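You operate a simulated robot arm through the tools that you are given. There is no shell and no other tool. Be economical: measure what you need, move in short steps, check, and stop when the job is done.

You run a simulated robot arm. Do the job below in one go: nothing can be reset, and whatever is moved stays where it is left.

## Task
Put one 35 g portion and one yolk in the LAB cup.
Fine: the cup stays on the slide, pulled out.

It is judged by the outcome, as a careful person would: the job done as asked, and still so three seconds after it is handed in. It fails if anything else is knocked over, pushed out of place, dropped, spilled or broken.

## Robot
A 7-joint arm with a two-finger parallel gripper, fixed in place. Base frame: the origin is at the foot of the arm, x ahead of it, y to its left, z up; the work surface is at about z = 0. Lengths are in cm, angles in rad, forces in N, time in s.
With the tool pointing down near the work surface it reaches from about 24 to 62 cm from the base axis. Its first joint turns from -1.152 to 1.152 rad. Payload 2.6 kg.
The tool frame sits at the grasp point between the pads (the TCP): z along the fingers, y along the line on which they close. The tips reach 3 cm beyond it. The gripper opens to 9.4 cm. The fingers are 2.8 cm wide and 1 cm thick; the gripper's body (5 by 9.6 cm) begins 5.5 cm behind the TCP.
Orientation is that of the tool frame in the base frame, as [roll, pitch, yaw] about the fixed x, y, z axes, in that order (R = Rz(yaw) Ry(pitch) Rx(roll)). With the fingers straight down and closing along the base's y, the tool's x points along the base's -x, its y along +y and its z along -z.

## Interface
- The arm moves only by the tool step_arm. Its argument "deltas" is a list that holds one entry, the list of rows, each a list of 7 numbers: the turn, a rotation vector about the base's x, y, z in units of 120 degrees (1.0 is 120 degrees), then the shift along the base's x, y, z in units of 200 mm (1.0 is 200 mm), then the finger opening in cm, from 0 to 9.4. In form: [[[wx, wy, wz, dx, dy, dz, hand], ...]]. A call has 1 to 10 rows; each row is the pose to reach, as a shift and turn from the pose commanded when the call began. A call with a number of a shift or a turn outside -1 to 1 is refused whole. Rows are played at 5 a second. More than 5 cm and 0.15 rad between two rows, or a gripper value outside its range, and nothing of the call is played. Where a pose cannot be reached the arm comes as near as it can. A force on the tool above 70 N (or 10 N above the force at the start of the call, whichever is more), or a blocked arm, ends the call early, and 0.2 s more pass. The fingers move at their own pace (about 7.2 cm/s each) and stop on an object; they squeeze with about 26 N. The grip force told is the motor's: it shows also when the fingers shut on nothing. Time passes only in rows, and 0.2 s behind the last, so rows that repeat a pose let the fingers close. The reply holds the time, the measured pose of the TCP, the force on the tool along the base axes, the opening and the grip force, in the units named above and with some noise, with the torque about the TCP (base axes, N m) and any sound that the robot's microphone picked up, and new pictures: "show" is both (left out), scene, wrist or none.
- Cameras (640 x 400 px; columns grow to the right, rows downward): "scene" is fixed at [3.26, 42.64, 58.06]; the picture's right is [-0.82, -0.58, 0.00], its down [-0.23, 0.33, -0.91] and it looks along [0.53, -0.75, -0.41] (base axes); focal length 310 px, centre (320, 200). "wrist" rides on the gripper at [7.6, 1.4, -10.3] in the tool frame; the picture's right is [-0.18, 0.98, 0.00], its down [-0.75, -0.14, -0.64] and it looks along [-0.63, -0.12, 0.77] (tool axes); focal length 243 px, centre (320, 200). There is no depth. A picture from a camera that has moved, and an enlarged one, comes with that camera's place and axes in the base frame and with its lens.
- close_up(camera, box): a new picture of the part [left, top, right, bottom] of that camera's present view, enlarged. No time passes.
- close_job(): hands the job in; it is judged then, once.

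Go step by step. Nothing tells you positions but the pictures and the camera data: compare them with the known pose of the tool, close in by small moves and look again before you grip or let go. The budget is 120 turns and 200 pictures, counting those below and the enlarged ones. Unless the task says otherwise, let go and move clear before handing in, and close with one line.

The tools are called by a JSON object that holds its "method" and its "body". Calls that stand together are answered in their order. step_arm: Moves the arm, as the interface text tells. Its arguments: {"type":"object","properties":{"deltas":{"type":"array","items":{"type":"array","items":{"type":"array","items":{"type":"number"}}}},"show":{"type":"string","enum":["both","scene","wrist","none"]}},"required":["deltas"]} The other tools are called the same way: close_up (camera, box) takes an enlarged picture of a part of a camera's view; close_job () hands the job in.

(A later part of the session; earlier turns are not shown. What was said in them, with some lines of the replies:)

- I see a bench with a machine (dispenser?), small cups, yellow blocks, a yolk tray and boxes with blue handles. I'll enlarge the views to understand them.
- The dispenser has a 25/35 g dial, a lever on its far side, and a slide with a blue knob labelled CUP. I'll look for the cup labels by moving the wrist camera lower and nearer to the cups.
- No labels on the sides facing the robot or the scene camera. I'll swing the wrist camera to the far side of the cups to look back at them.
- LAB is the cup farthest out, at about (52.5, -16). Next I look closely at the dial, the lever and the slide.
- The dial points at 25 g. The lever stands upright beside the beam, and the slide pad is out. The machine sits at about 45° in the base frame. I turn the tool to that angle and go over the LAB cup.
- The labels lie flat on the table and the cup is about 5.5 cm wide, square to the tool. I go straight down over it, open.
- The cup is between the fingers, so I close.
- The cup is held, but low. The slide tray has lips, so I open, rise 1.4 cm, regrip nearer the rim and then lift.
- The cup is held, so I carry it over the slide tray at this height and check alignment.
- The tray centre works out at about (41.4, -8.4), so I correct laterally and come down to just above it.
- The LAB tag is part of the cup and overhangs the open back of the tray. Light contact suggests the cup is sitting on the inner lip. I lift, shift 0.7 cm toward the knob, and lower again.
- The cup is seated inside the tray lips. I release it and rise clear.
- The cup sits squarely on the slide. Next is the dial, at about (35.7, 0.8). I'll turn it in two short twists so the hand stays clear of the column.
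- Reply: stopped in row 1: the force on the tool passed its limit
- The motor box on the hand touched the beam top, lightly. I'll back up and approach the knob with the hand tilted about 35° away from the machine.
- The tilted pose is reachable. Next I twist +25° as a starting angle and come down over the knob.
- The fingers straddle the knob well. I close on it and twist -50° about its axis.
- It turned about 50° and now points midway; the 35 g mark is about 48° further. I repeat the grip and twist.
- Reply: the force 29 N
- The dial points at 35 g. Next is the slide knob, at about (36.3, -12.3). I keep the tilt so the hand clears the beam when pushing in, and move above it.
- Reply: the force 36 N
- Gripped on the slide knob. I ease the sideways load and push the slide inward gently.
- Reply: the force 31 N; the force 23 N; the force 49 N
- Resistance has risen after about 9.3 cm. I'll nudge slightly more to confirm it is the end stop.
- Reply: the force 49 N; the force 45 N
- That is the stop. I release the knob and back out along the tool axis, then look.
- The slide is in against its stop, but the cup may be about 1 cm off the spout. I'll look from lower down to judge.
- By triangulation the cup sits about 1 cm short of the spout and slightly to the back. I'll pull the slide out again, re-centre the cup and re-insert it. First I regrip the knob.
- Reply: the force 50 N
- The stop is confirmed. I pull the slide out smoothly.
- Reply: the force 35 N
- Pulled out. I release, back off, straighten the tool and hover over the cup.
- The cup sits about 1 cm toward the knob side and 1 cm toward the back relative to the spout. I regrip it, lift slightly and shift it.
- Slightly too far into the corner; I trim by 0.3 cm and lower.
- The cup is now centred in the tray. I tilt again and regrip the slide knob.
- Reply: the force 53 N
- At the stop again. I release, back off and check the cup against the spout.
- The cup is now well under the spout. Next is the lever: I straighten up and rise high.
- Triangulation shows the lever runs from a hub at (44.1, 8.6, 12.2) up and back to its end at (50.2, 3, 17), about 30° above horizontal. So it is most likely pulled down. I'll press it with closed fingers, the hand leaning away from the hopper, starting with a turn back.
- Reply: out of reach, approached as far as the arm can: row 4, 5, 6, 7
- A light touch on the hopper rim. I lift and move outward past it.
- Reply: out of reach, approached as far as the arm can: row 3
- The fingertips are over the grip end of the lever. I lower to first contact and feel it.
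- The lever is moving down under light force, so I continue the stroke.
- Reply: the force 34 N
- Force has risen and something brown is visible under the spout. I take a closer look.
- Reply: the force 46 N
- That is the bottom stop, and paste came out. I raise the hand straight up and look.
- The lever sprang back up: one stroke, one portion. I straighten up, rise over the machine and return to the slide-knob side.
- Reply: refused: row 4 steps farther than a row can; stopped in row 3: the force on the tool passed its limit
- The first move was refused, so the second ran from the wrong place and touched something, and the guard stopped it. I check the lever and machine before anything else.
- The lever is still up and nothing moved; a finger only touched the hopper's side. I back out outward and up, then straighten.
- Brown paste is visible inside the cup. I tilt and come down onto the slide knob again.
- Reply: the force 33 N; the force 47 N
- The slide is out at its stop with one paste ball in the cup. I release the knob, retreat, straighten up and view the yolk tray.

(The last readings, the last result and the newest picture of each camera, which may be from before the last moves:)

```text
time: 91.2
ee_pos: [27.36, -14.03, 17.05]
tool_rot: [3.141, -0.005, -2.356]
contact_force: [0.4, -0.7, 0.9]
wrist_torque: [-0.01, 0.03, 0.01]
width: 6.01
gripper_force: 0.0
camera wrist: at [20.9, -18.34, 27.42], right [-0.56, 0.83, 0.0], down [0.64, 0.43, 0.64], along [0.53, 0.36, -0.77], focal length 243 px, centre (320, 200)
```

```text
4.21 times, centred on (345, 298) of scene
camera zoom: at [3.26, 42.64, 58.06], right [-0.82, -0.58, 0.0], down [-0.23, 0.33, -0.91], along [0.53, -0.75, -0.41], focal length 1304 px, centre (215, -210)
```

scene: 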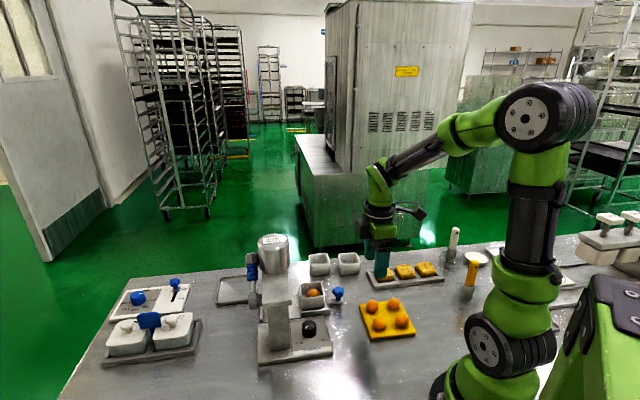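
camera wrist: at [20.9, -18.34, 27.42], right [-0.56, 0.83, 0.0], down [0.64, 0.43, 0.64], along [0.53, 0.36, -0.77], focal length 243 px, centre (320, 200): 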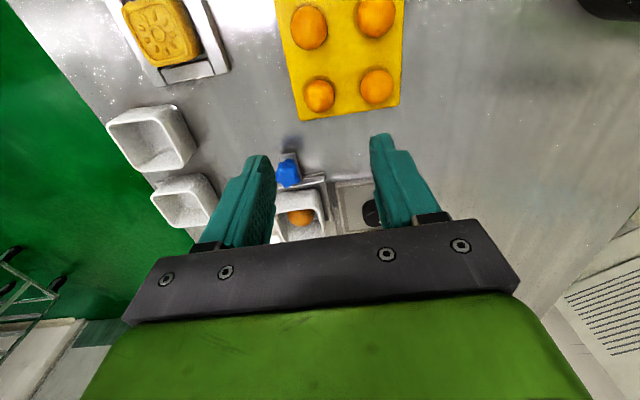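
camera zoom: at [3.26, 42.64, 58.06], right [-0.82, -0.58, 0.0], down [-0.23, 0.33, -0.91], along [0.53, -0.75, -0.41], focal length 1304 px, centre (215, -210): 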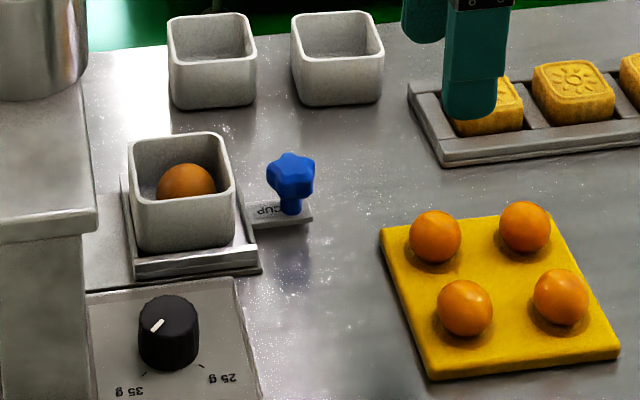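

The near yolk is at about (27.2, -14.1), almost directly under the tool. I descend around it with moderate opening.

{"method": "step_arm", "body": {"deltas": [[[0, 0, 0, -0.006, -0.004, -0.2, 5], [0, 0, 0, -0.006, -0.004, -0.4, 5], [0, 0, 0, -0.006, -0.004, -0.5, 5], [0, 0, 0, -0.006, -0.004, -0.5, 5]]]}}

{"method": "close_up", "body": {"camera": "scene", "box": [345, 270, 425, 345]}}

{"method": "close_up", "body": {"camera": "wrist", "box": [220, 0, 440, 180]}}

```text
time: 92.2
ee_pos: [27.34, -14.17, 7.03]
tool_rot: [3.141, -0.004, -2.357]
contact_force: [-0.1, 0.0, -0.2]
wrist_torque: [0.01, 0.01, -0.01]
width: 4.98
gripper_force: 0.0
camera wrist: at [20.87, -18.47, 17.39], right [-0.57, 0.82, 0.0], down [0.63, 0.43, 0.64], along [0.53, 0.36, -0.77], focal length 243 px, centre (320, 200)
```

scene: 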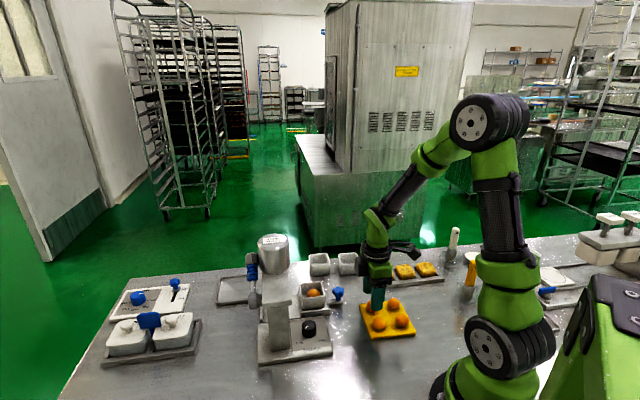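
wrist: 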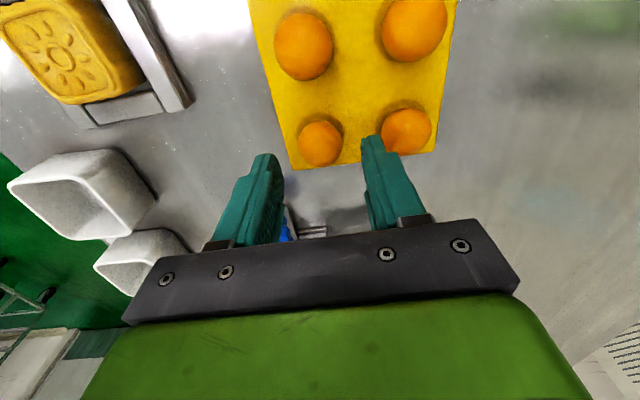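

```text
5.33 times, centred on (385, 308) of scene
camera zoom: at [3.26, 42.64, 58.06], right [-0.82, -0.58, 0.0], down [-0.23, 0.33, -0.91], along [0.53, -0.75, -0.41], focal length 1651 px, centre (-27, -373)
```

zoom: 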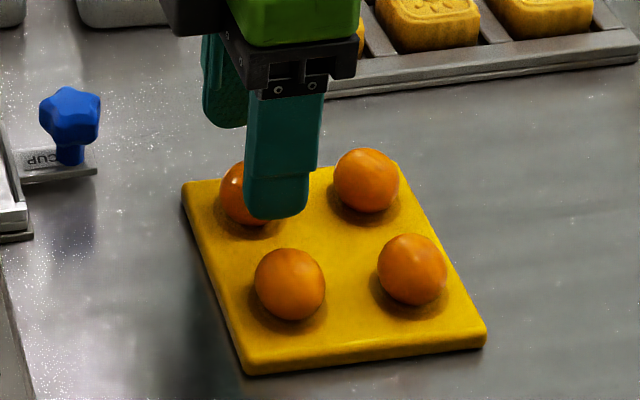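

```text
2.22 times, centred on (330, 90) of wrist
camera zoom: at [20.87, -18.47, 17.39], right [-0.57, 0.82, 0.0], down [0.63, 0.43, 0.64], along [0.53, 0.36, -0.77], focal length 539 px, centre (298, 444)
```

zoom: 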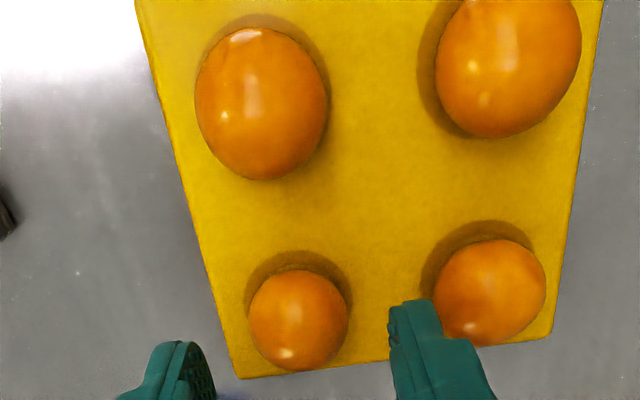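

Alignment agrees from both cameras. I go down the last bit and close slowly, watching the grip force.

{"method": "step_arm", "body": {"deltas": [[[0, 0, 0, -0.008, -0.001, -0.06, 5], [0, 0, 0, -0.008, -0.001, -0.125, 5], [0, 0, 0, -0.008, -0.001, -0.125, 4], [0, 0, 0, -0.008, -0.001, -0.125, 3.4], [0, 0, 0, -0.008, -0.001, -0.125, 3.1], [0, 0, 0, -0.008, -0.001, -0.125, 3.1]]], "show": "wrist"}}

{"method": "close_up", "body": {"camera": "scene", "box": [345, 270, 425, 345]}}

```text
time: 93.6
ee_pos: [27.29, -14.21, 4.7]
tool_rot: [3.142, -0.003, -2.357]
contact_force: [-0.6, -0.8, -0.3]
wrist_torque: [0.02, 0.04, 0.01]
width: 3.11
gripper_force: 0.2
camera wrist: at [20.75, -18.52, 14.99], right [-0.57, 0.82, 0.0], down [0.63, 0.43, 0.64], along [0.53, 0.36, -0.77], focal length 243 px, centre (320, 200)
```

wrist: 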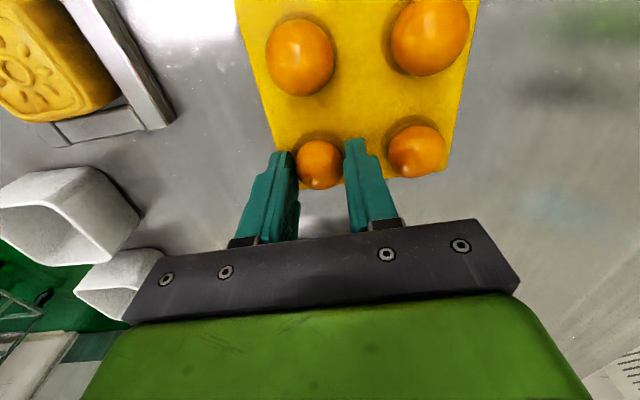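

```text
5.33 times, centred on (385, 308) of scene
camera zoom: at [3.26, 42.64, 58.06], right [-0.82, -0.58, 0.0], down [-0.23, 0.33, -0.91], along [0.53, -0.75, -0.41], focal length 1651 px, centre (-27, -373)
```

zoom: 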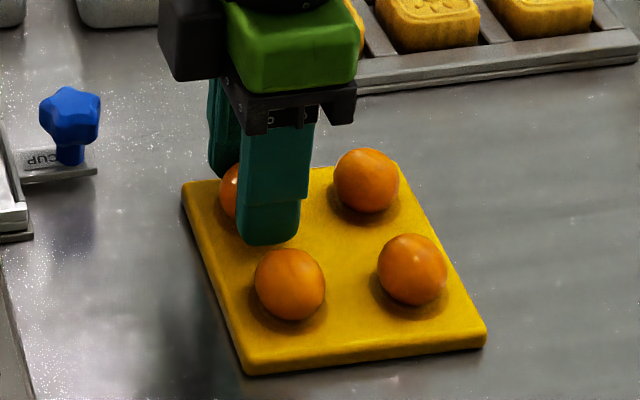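

{"method": "step_arm", "body": {"deltas": [[[0, 0, 0, 0, 0, 0, 2.9], [0, 0, 0, 0, 0, 0, 2.75], [0, 0, 0, 0, 0, 0, 2.75]]], "show": "none"}}

```text
time: 94.4
ee_pos: [27.12, -14.21, 4.51]
tool_rot: [-3.141, -0.003, -2.356]
contact_force: [0.7, 0.3, 0.8]
wrist_torque: [-0.01, 0.03, 0.0]
width: 2.87
gripper_force: 1.4
```

{"method": "step_arm", "body": {"deltas": [[[0, 0, 0, 0, 0, 0, 2.5], [0, 0, 0, 0, 0, 0, 2.4], [0, 0, 0, 0, 0, 0.02, 2.4], [0, 0, 0, 0, 0, 0.08, 2.4], [0, 0, 0, 0, 0, 0.2, 2.4], [0, 0, 0, 0, 0, 0.2, 2.4]]], "show": "wrist"}}

```text
time: 95.8
ee_pos: [27.16, -14.18, 8.73]
tool_rot: [3.139, -0.004, -2.358]
contact_force: [-0.1, 0.1, -0.3]
wrist_torque: [-0.03, -0.02, 0.02]
width: 2.59
gripper_force: 25.9
camera wrist: at [20.78, -18.52, 19.1], right [-0.57, 0.82, 0.0], down [0.63, 0.43, 0.64], along [0.53, 0.36, -0.77], focal length 243 px, centre (320, 200)
```

wrist: 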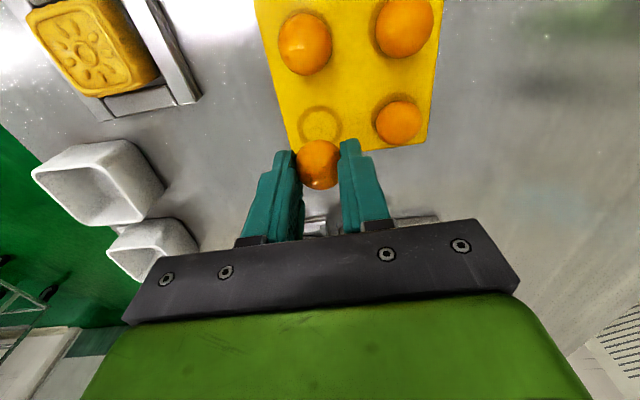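

The yolk is held and the tray is undisturbed. I ease the squeeze a little, lift, and move toward the cup for a look inside.

{"method": "step_arm", "body": {"deltas": [[[0, 0, 0, 0, 0, 0.1, 2.55], [0, 0, 0, 0, 0, 0.25, 2.55], [0, 0, 0, 0.05, 0.02, 0.4, 2.55], [0, 0, 0, 0.2, 0.07, 0.48, 2.55], [0, 0, 0, 0.35, 0.11, 0.48, 2.55], [0, 0, 0, 0.5, 0.15, 0.48, 2.55], [0, 0, 0, 0.5, 0.15, 0.48, 2.55]]]}}

{"method": "close_up", "body": {"camera": "scene", "box": [275, 240, 365, 315]}}

{"method": "close_up", "body": {"camera": "wrist", "box": [220, 40, 440, 220]}}

```text
time: 97.4
ee_pos: [37.25, -11.09, 18.33]
tool_rot: [3.141, -0.004, -2.356]
contact_force: [0.1, -0.2, 0.3]
wrist_torque: [0.01, 0.01, 0.0]
width: 2.65
gripper_force: 26.8
camera wrist: at [30.8, -15.47, 28.65], right [-0.57, 0.82, 0.0], down [0.63, 0.43, 0.64], along [0.53, 0.36, -0.77], focal length 243 px, centre (320, 200)
```

scene: 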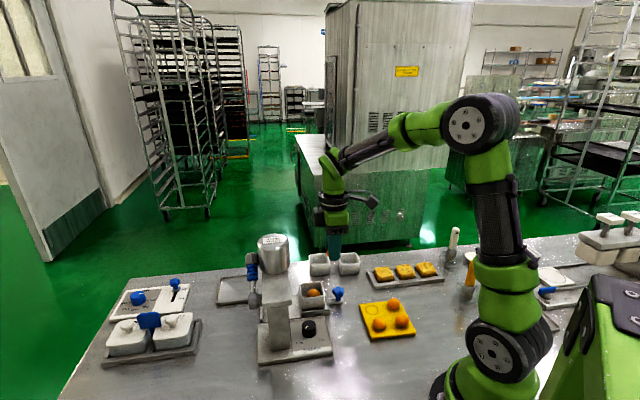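
wrist: 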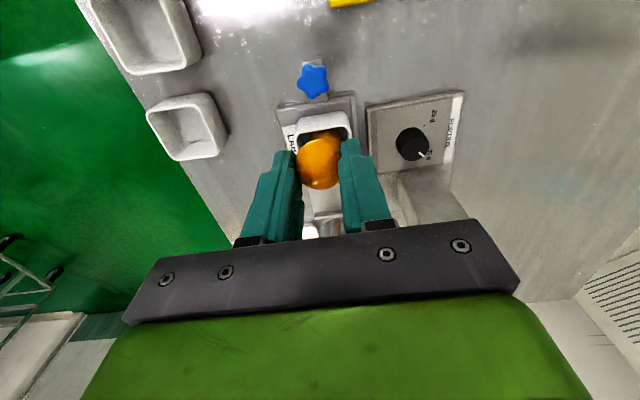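

```text
5.33 times, centred on (320, 278) of scene
camera zoom: at [3.26, 42.64, 58.06], right [-0.82, -0.58, 0.0], down [-0.23, 0.33, -0.91], along [0.53, -0.75, -0.41], focal length 1651 px, centre (320, -213)
```

zoom: 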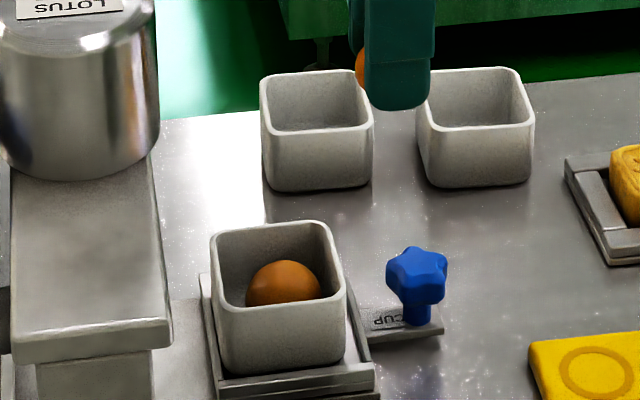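

```text
2.22 times, centred on (330, 130) of wrist
camera zoom: at [30.8, -15.47, 28.65], right [-0.57, 0.82, 0.0], down [0.63, 0.43, 0.64], along [0.53, 0.36, -0.77], focal length 539 px, centre (298, 356)
```

zoom: 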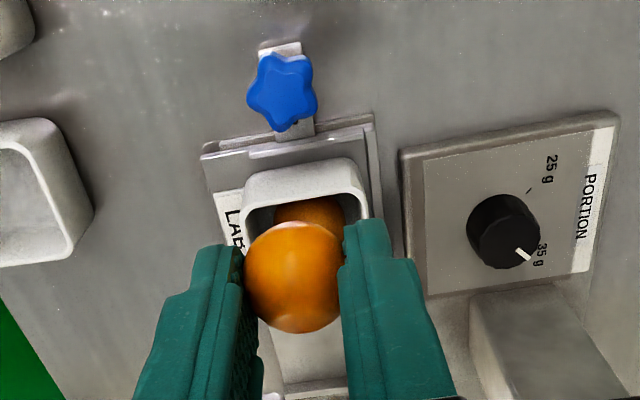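

The held yolk hides the cup, so I back off a little to measure the cup and paste accurately.

{"method": "step_arm", "body": {"deltas": [[[0, 0, 0, -0.1, -0.1, 0.05, 2.55], [0, 0, 0, -0.19, -0.19, 0.05, 2.55], [0, 0, 0, -0.19, -0.19, 0.05, 2.55]]], "show": "none"}}

{"method": "close_up", "body": {"camera": "wrist", "box": [240, 60, 400, 200]}}

```text
time: 98.2
ee_pos: [33.28, -15.05, 19.27]
tool_rot: [-3.141, -0.003, -2.356]
contact_force: [1.0, -0.3, -0.4]
wrist_torque: [0.01, -0.04, 0.03]
width: 2.8
gripper_force: 6.9
```

```text
2.86 times, centred on (320, 130) of wrist
camera zoom: at [26.88, -19.35, 29.69], right [-0.57, 0.82, 0.0], down [0.63, 0.43, 0.64], along [0.53, 0.36, -0.77], focal length 693 px, centre (320, 400)
```

zoom: 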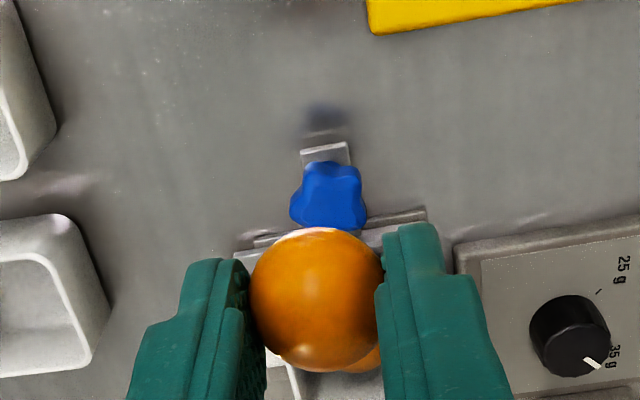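

{"method": "step_arm", "body": {"deltas": [[[0, 0, 0, 0.12, 0.11, 0, 2.5], [0, 0, 0, 0.24, 0.22, 0, 2.5], [0, 0, 0, 0.36, 0.335, -0.02, 2.5], [0, 0, 0, 0.36, 0.335, -0.05, 2.5]]], "show": "none"}}

{"method": "close_up", "body": {"camera": "wrist", "box": [240, 40, 400, 180]}}

{"method": "close_up", "body": {"camera": "scene", "box": [275, 240, 365, 315]}}

```text
time: 99.2
ee_pos: [40.56, -8.14, 18.37]
tool_rot: [-3.141, -0.002, -2.355]
contact_force: [1.1, 0.6, -0.1]
wrist_torque: [0.03, 0.02, 0.01]
width: 2.61
gripper_force: 26.2
```

```text
2.86 times, centred on (320, 110) of wrist
camera zoom: at [34.15, -12.5, 28.58], right [-0.57, 0.82, 0.0], down [0.63, 0.43, 0.64], along [0.53, 0.36, -0.77], focal length 693 px, centre (320, 457)
```

zoom: 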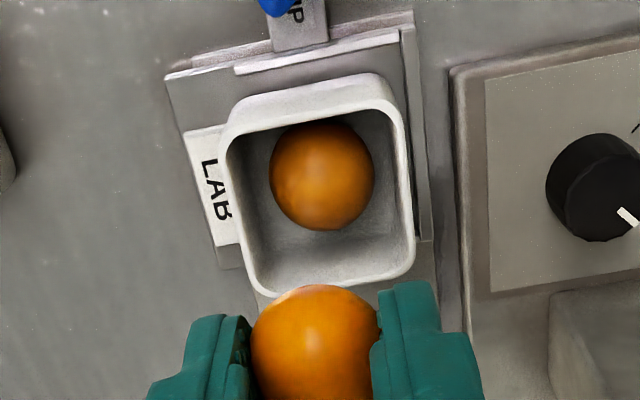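

```text
5.33 times, centred on (320, 278) of scene
camera zoom: at [3.26, 42.64, 58.06], right [-0.82, -0.58, 0.0], down [-0.23, 0.33, -0.91], along [0.53, -0.75, -0.41], focal length 1651 px, centre (320, -213)
```

zoom: 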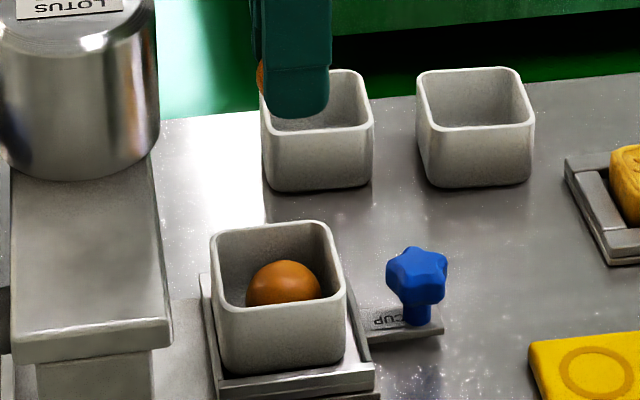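

Now the paste ball is clearly centred in the LAB cup at (40.85, -7.9). I'll set the yolk in the knob-side front corner of the cup, releasing just above the rim.

{"method": "step_arm", "body": {"deltas": [[[0, 0, 0, -0.03, 0.01, -0.1, 2.5], [0, 0, 0, -0.055, 0.017, -0.25, 2.5], [0, 0, 0, -0.055, 0.017, -0.38, 2.5], [0, 0, 0, -0.055, 0.017, -0.445, 2.5], [0, 0, 0, -0.055, 0.017, -0.445, 2.5]]], "show": "none"}}

{"method": "close_up", "body": {"camera": "wrist", "box": [240, 40, 400, 200]}}

{"method": "close_up", "body": {"camera": "scene", "box": [275, 240, 365, 315]}}

```text
time: 100.4
ee_pos: [39.4, -7.98, 9.35]
tool_rot: [3.139, -0.002, -2.357]
contact_force: [0.1, -0.2, -0.4]
wrist_torque: [0.0, 0.02, 0.0]
width: 2.66
gripper_force: 1.8
```

```text
2.50 times, centred on (320, 120) of wrist
camera zoom: at [32.92, -12.32, 19.68], right [-0.56, 0.83, 0.0], down [0.63, 0.43, 0.64], along [0.53, 0.36, -0.77], focal length 606 px, centre (320, 400)
```

zoom: 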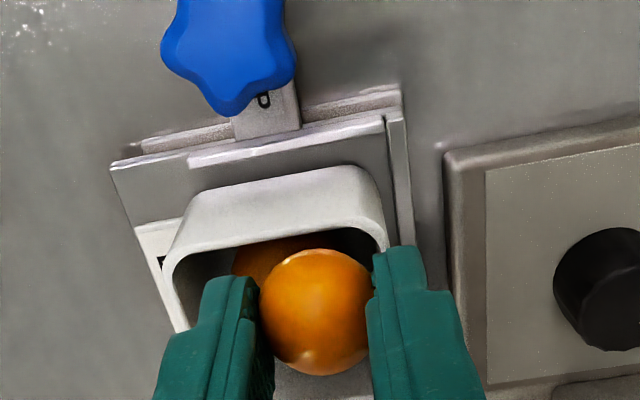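

```text
5.33 times, centred on (320, 278) of scene
camera zoom: at [3.26, 42.64, 58.06], right [-0.82, -0.58, 0.0], down [-0.23, 0.33, -0.91], along [0.53, -0.75, -0.41], focal length 1651 px, centre (320, -213)
```

zoom: 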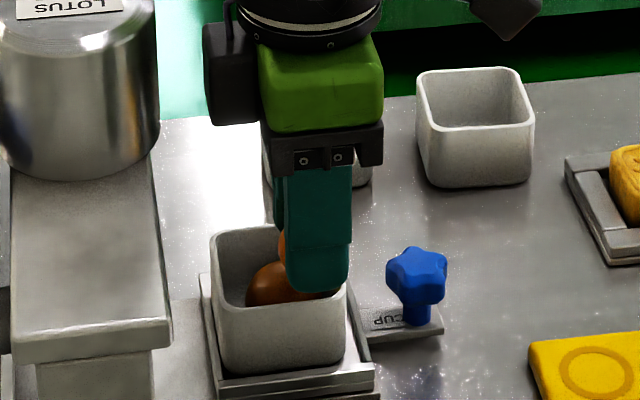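

The yolk sits over the corner inside the rim. I lower a touch and open slowly.

{"method": "step_arm", "body": {"deltas": [[[0, 0, 0, 0, 0, -0.012, 2.6], [0, 0, 0, 0, 0, -0.012, 2.8], [0, 0, 0, 0, 0, -0.012, 3.0], [0, 0, 0, 0, 0, -0.012, 3.3], [0, 0, 0, 0, 0, -0.012, 3.8], [0, 0, 0, 0, 0, -0.012, 3.8]]], "show": "none"}}

{"method": "close_up", "body": {"camera": "wrist", "box": [240, 40, 400, 200]}}

{"method": "close_up", "body": {"camera": "scene", "box": [275, 240, 365, 315]}}

```text
time: 101.8
ee_pos: [39.4, -7.87, 9.07]
tool_rot: [-3.141, -0.003, -2.356]
contact_force: [0.0, -0.3, 0.5]
wrist_torque: [-0.01, -0.02, 0.04]
width: 3.82
gripper_force: 0.0
```

```text
2.50 times, centred on (320, 120) of wrist
camera zoom: at [32.93, -12.28, 19.42], right [-0.57, 0.82, 0.0], down [0.63, 0.43, 0.64], along [0.53, 0.36, -0.77], focal length 606 px, centre (320, 400)
```

zoom: 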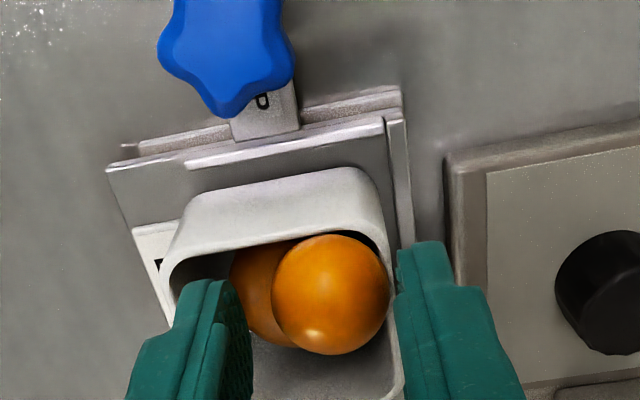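

```text
5.33 times, centred on (320, 278) of scene
camera zoom: at [3.26, 42.64, 58.06], right [-0.82, -0.58, 0.0], down [-0.23, 0.33, -0.91], along [0.53, -0.75, -0.41], focal length 1651 px, centre (320, -213)
```

zoom: 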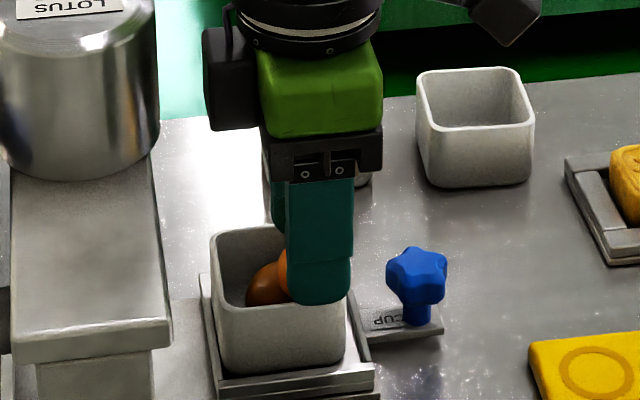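

The yolk has settled in the cup against the wall. I rise straight up and inspect.

{"method": "step_arm", "body": {"deltas": [[[0, 0, 0, 0, 0, 0.03, 4.2], [0, 0, 0, 0, 0, 0.1, 4.2], [0, 0, 0, 0, 0, 0.25, 4.2], [0, 0, 0, 0, 0, 0.45, 4.2], [0, 0, 0, 0, 0, 0.6, 4.2], [0, 0, 0, 0.05, 0.05, 0.6, 4.2]]]}}

{"method": "close_up", "body": {"camera": "wrist", "box": [240, 40, 400, 180]}}

{"method": "close_up", "body": {"camera": "scene", "box": [275, 240, 365, 315]}}

```text
time: 103.2
ee_pos: [40.32, -6.74, 21.16]
tool_rot: [3.139, -0.002, -2.358]
contact_force: [0.7, -0.3, -0.3]
wrist_torque: [0.0, 0.05, 0.03]
width: 4.21
gripper_force: 0.0
camera wrist: at [33.84, -11.1, 31.49], right [-0.57, 0.82, 0.0], down [0.63, 0.43, 0.64], along [0.53, 0.36, -0.77], focal length 243 px, centre (320, 200)
```

scene: 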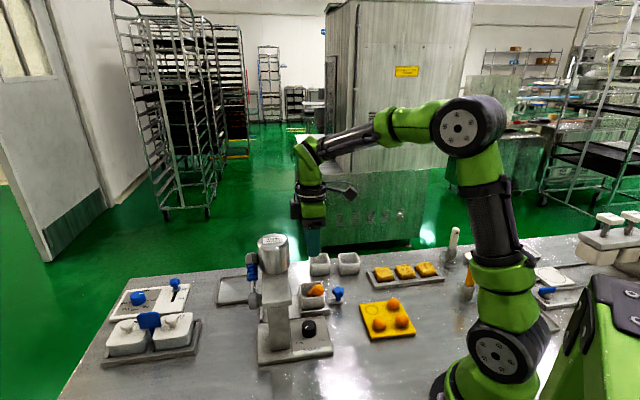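
wrist: 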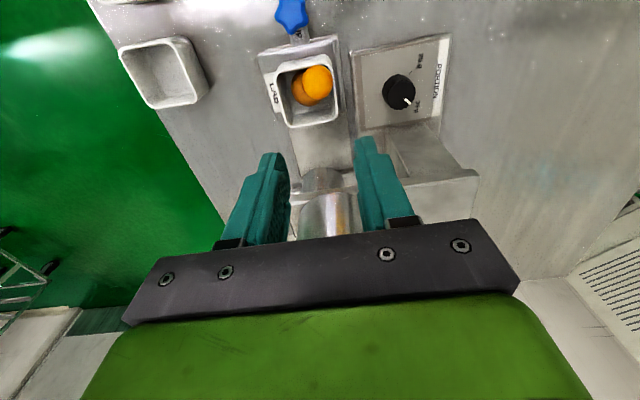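

```text
2.86 times, centred on (320, 110) of wrist
camera zoom: at [33.84, -11.1, 31.49], right [-0.57, 0.82, 0.0], down [0.63, 0.43, 0.64], along [0.53, 0.36, -0.77], focal length 693 px, centre (320, 457)
```

zoom: 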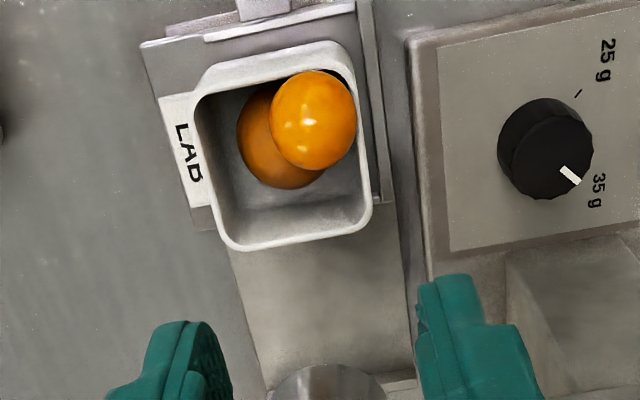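

```text
5.33 times, centred on (320, 278) of scene
camera zoom: at [3.26, 42.64, 58.06], right [-0.82, -0.58, 0.0], down [-0.23, 0.33, -0.91], along [0.53, -0.75, -0.41], focal length 1651 px, centre (320, -213)
```

zoom: 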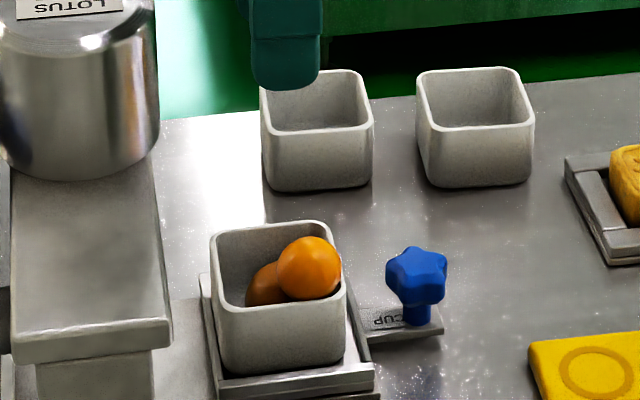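

Both the paste and the yolk are in the cup. I move clear, let some time pass and recheck that nothing shifts.

{"method": "step_arm", "body": {"deltas": [[[0, 0, 0, -0.1, -0.1, 0.1, 5], [0, 0, 0, -0.2, -0.15, 0.2, 5], [0, 0, 0, -0.3, -0.2, 0.3, 5], [0, 0, 0, -0.3, -0.2, 0.4, 5], [0, 0, 0, -0.3, -0.2, 0.4, 5], [0, 0, 0, -0.3, -0.2, 0.4, 5], [0, 0, 0, -0.3, -0.2, 0.4, 5], [0, 0, 0, -0.3, -0.2, 0.4, 5], [0, 0, 0, -0.3, -0.2, 0.4, 5], [0, 0, 0, -0.3, -0.2, 0.4, 5]]], "show": "scene"}}

{"method": "close_up", "body": {"camera": "scene", "box": [235, 225, 365, 325]}}

```text
time: 105.4
ee_pos: [34.5, -10.92, 29.13]
tool_rot: [-3.141, -0.004, -2.356]
contact_force: [-0.7, 0.1, 0.4]
wrist_torque: [0.0, 0.01, -0.02]
width: 4.98
gripper_force: 0.0
```

scene: 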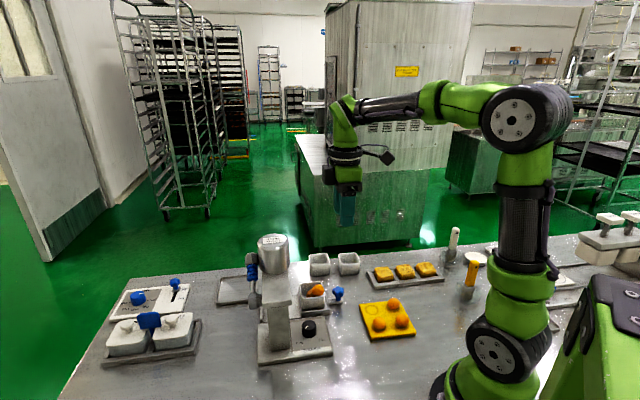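

```text
4.00 times, centred on (300, 275) of scene
camera zoom: at [3.26, 42.64, 58.06], right [-0.82, -0.58, 0.0], down [-0.23, 0.33, -0.91], along [0.53, -0.75, -0.41], focal length 1239 px, centre (400, -100)
```

zoom: 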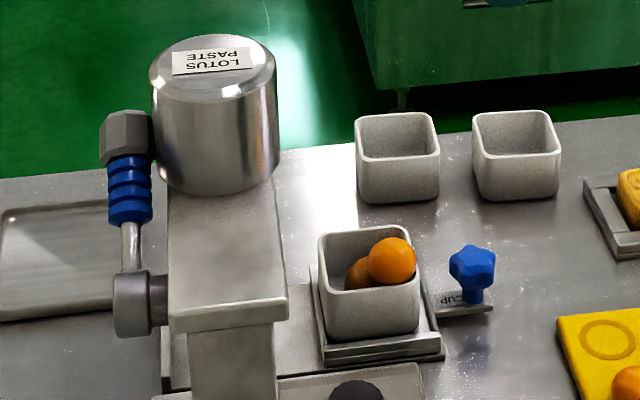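

Everything looks stable: the slide is out, one paste portion and one yolk are in the LAB cup, the lever is back up and nothing else has been disturbed. I hand the job in.

{"method": "close_job", "body": {}}

```text
The job is handed in.
```

The LAB cup is on the pulled-out slide with one portion dispensed at the 35 g setting and one yolk. The yolk rests on the paste in a corner, its top a little above the rim.
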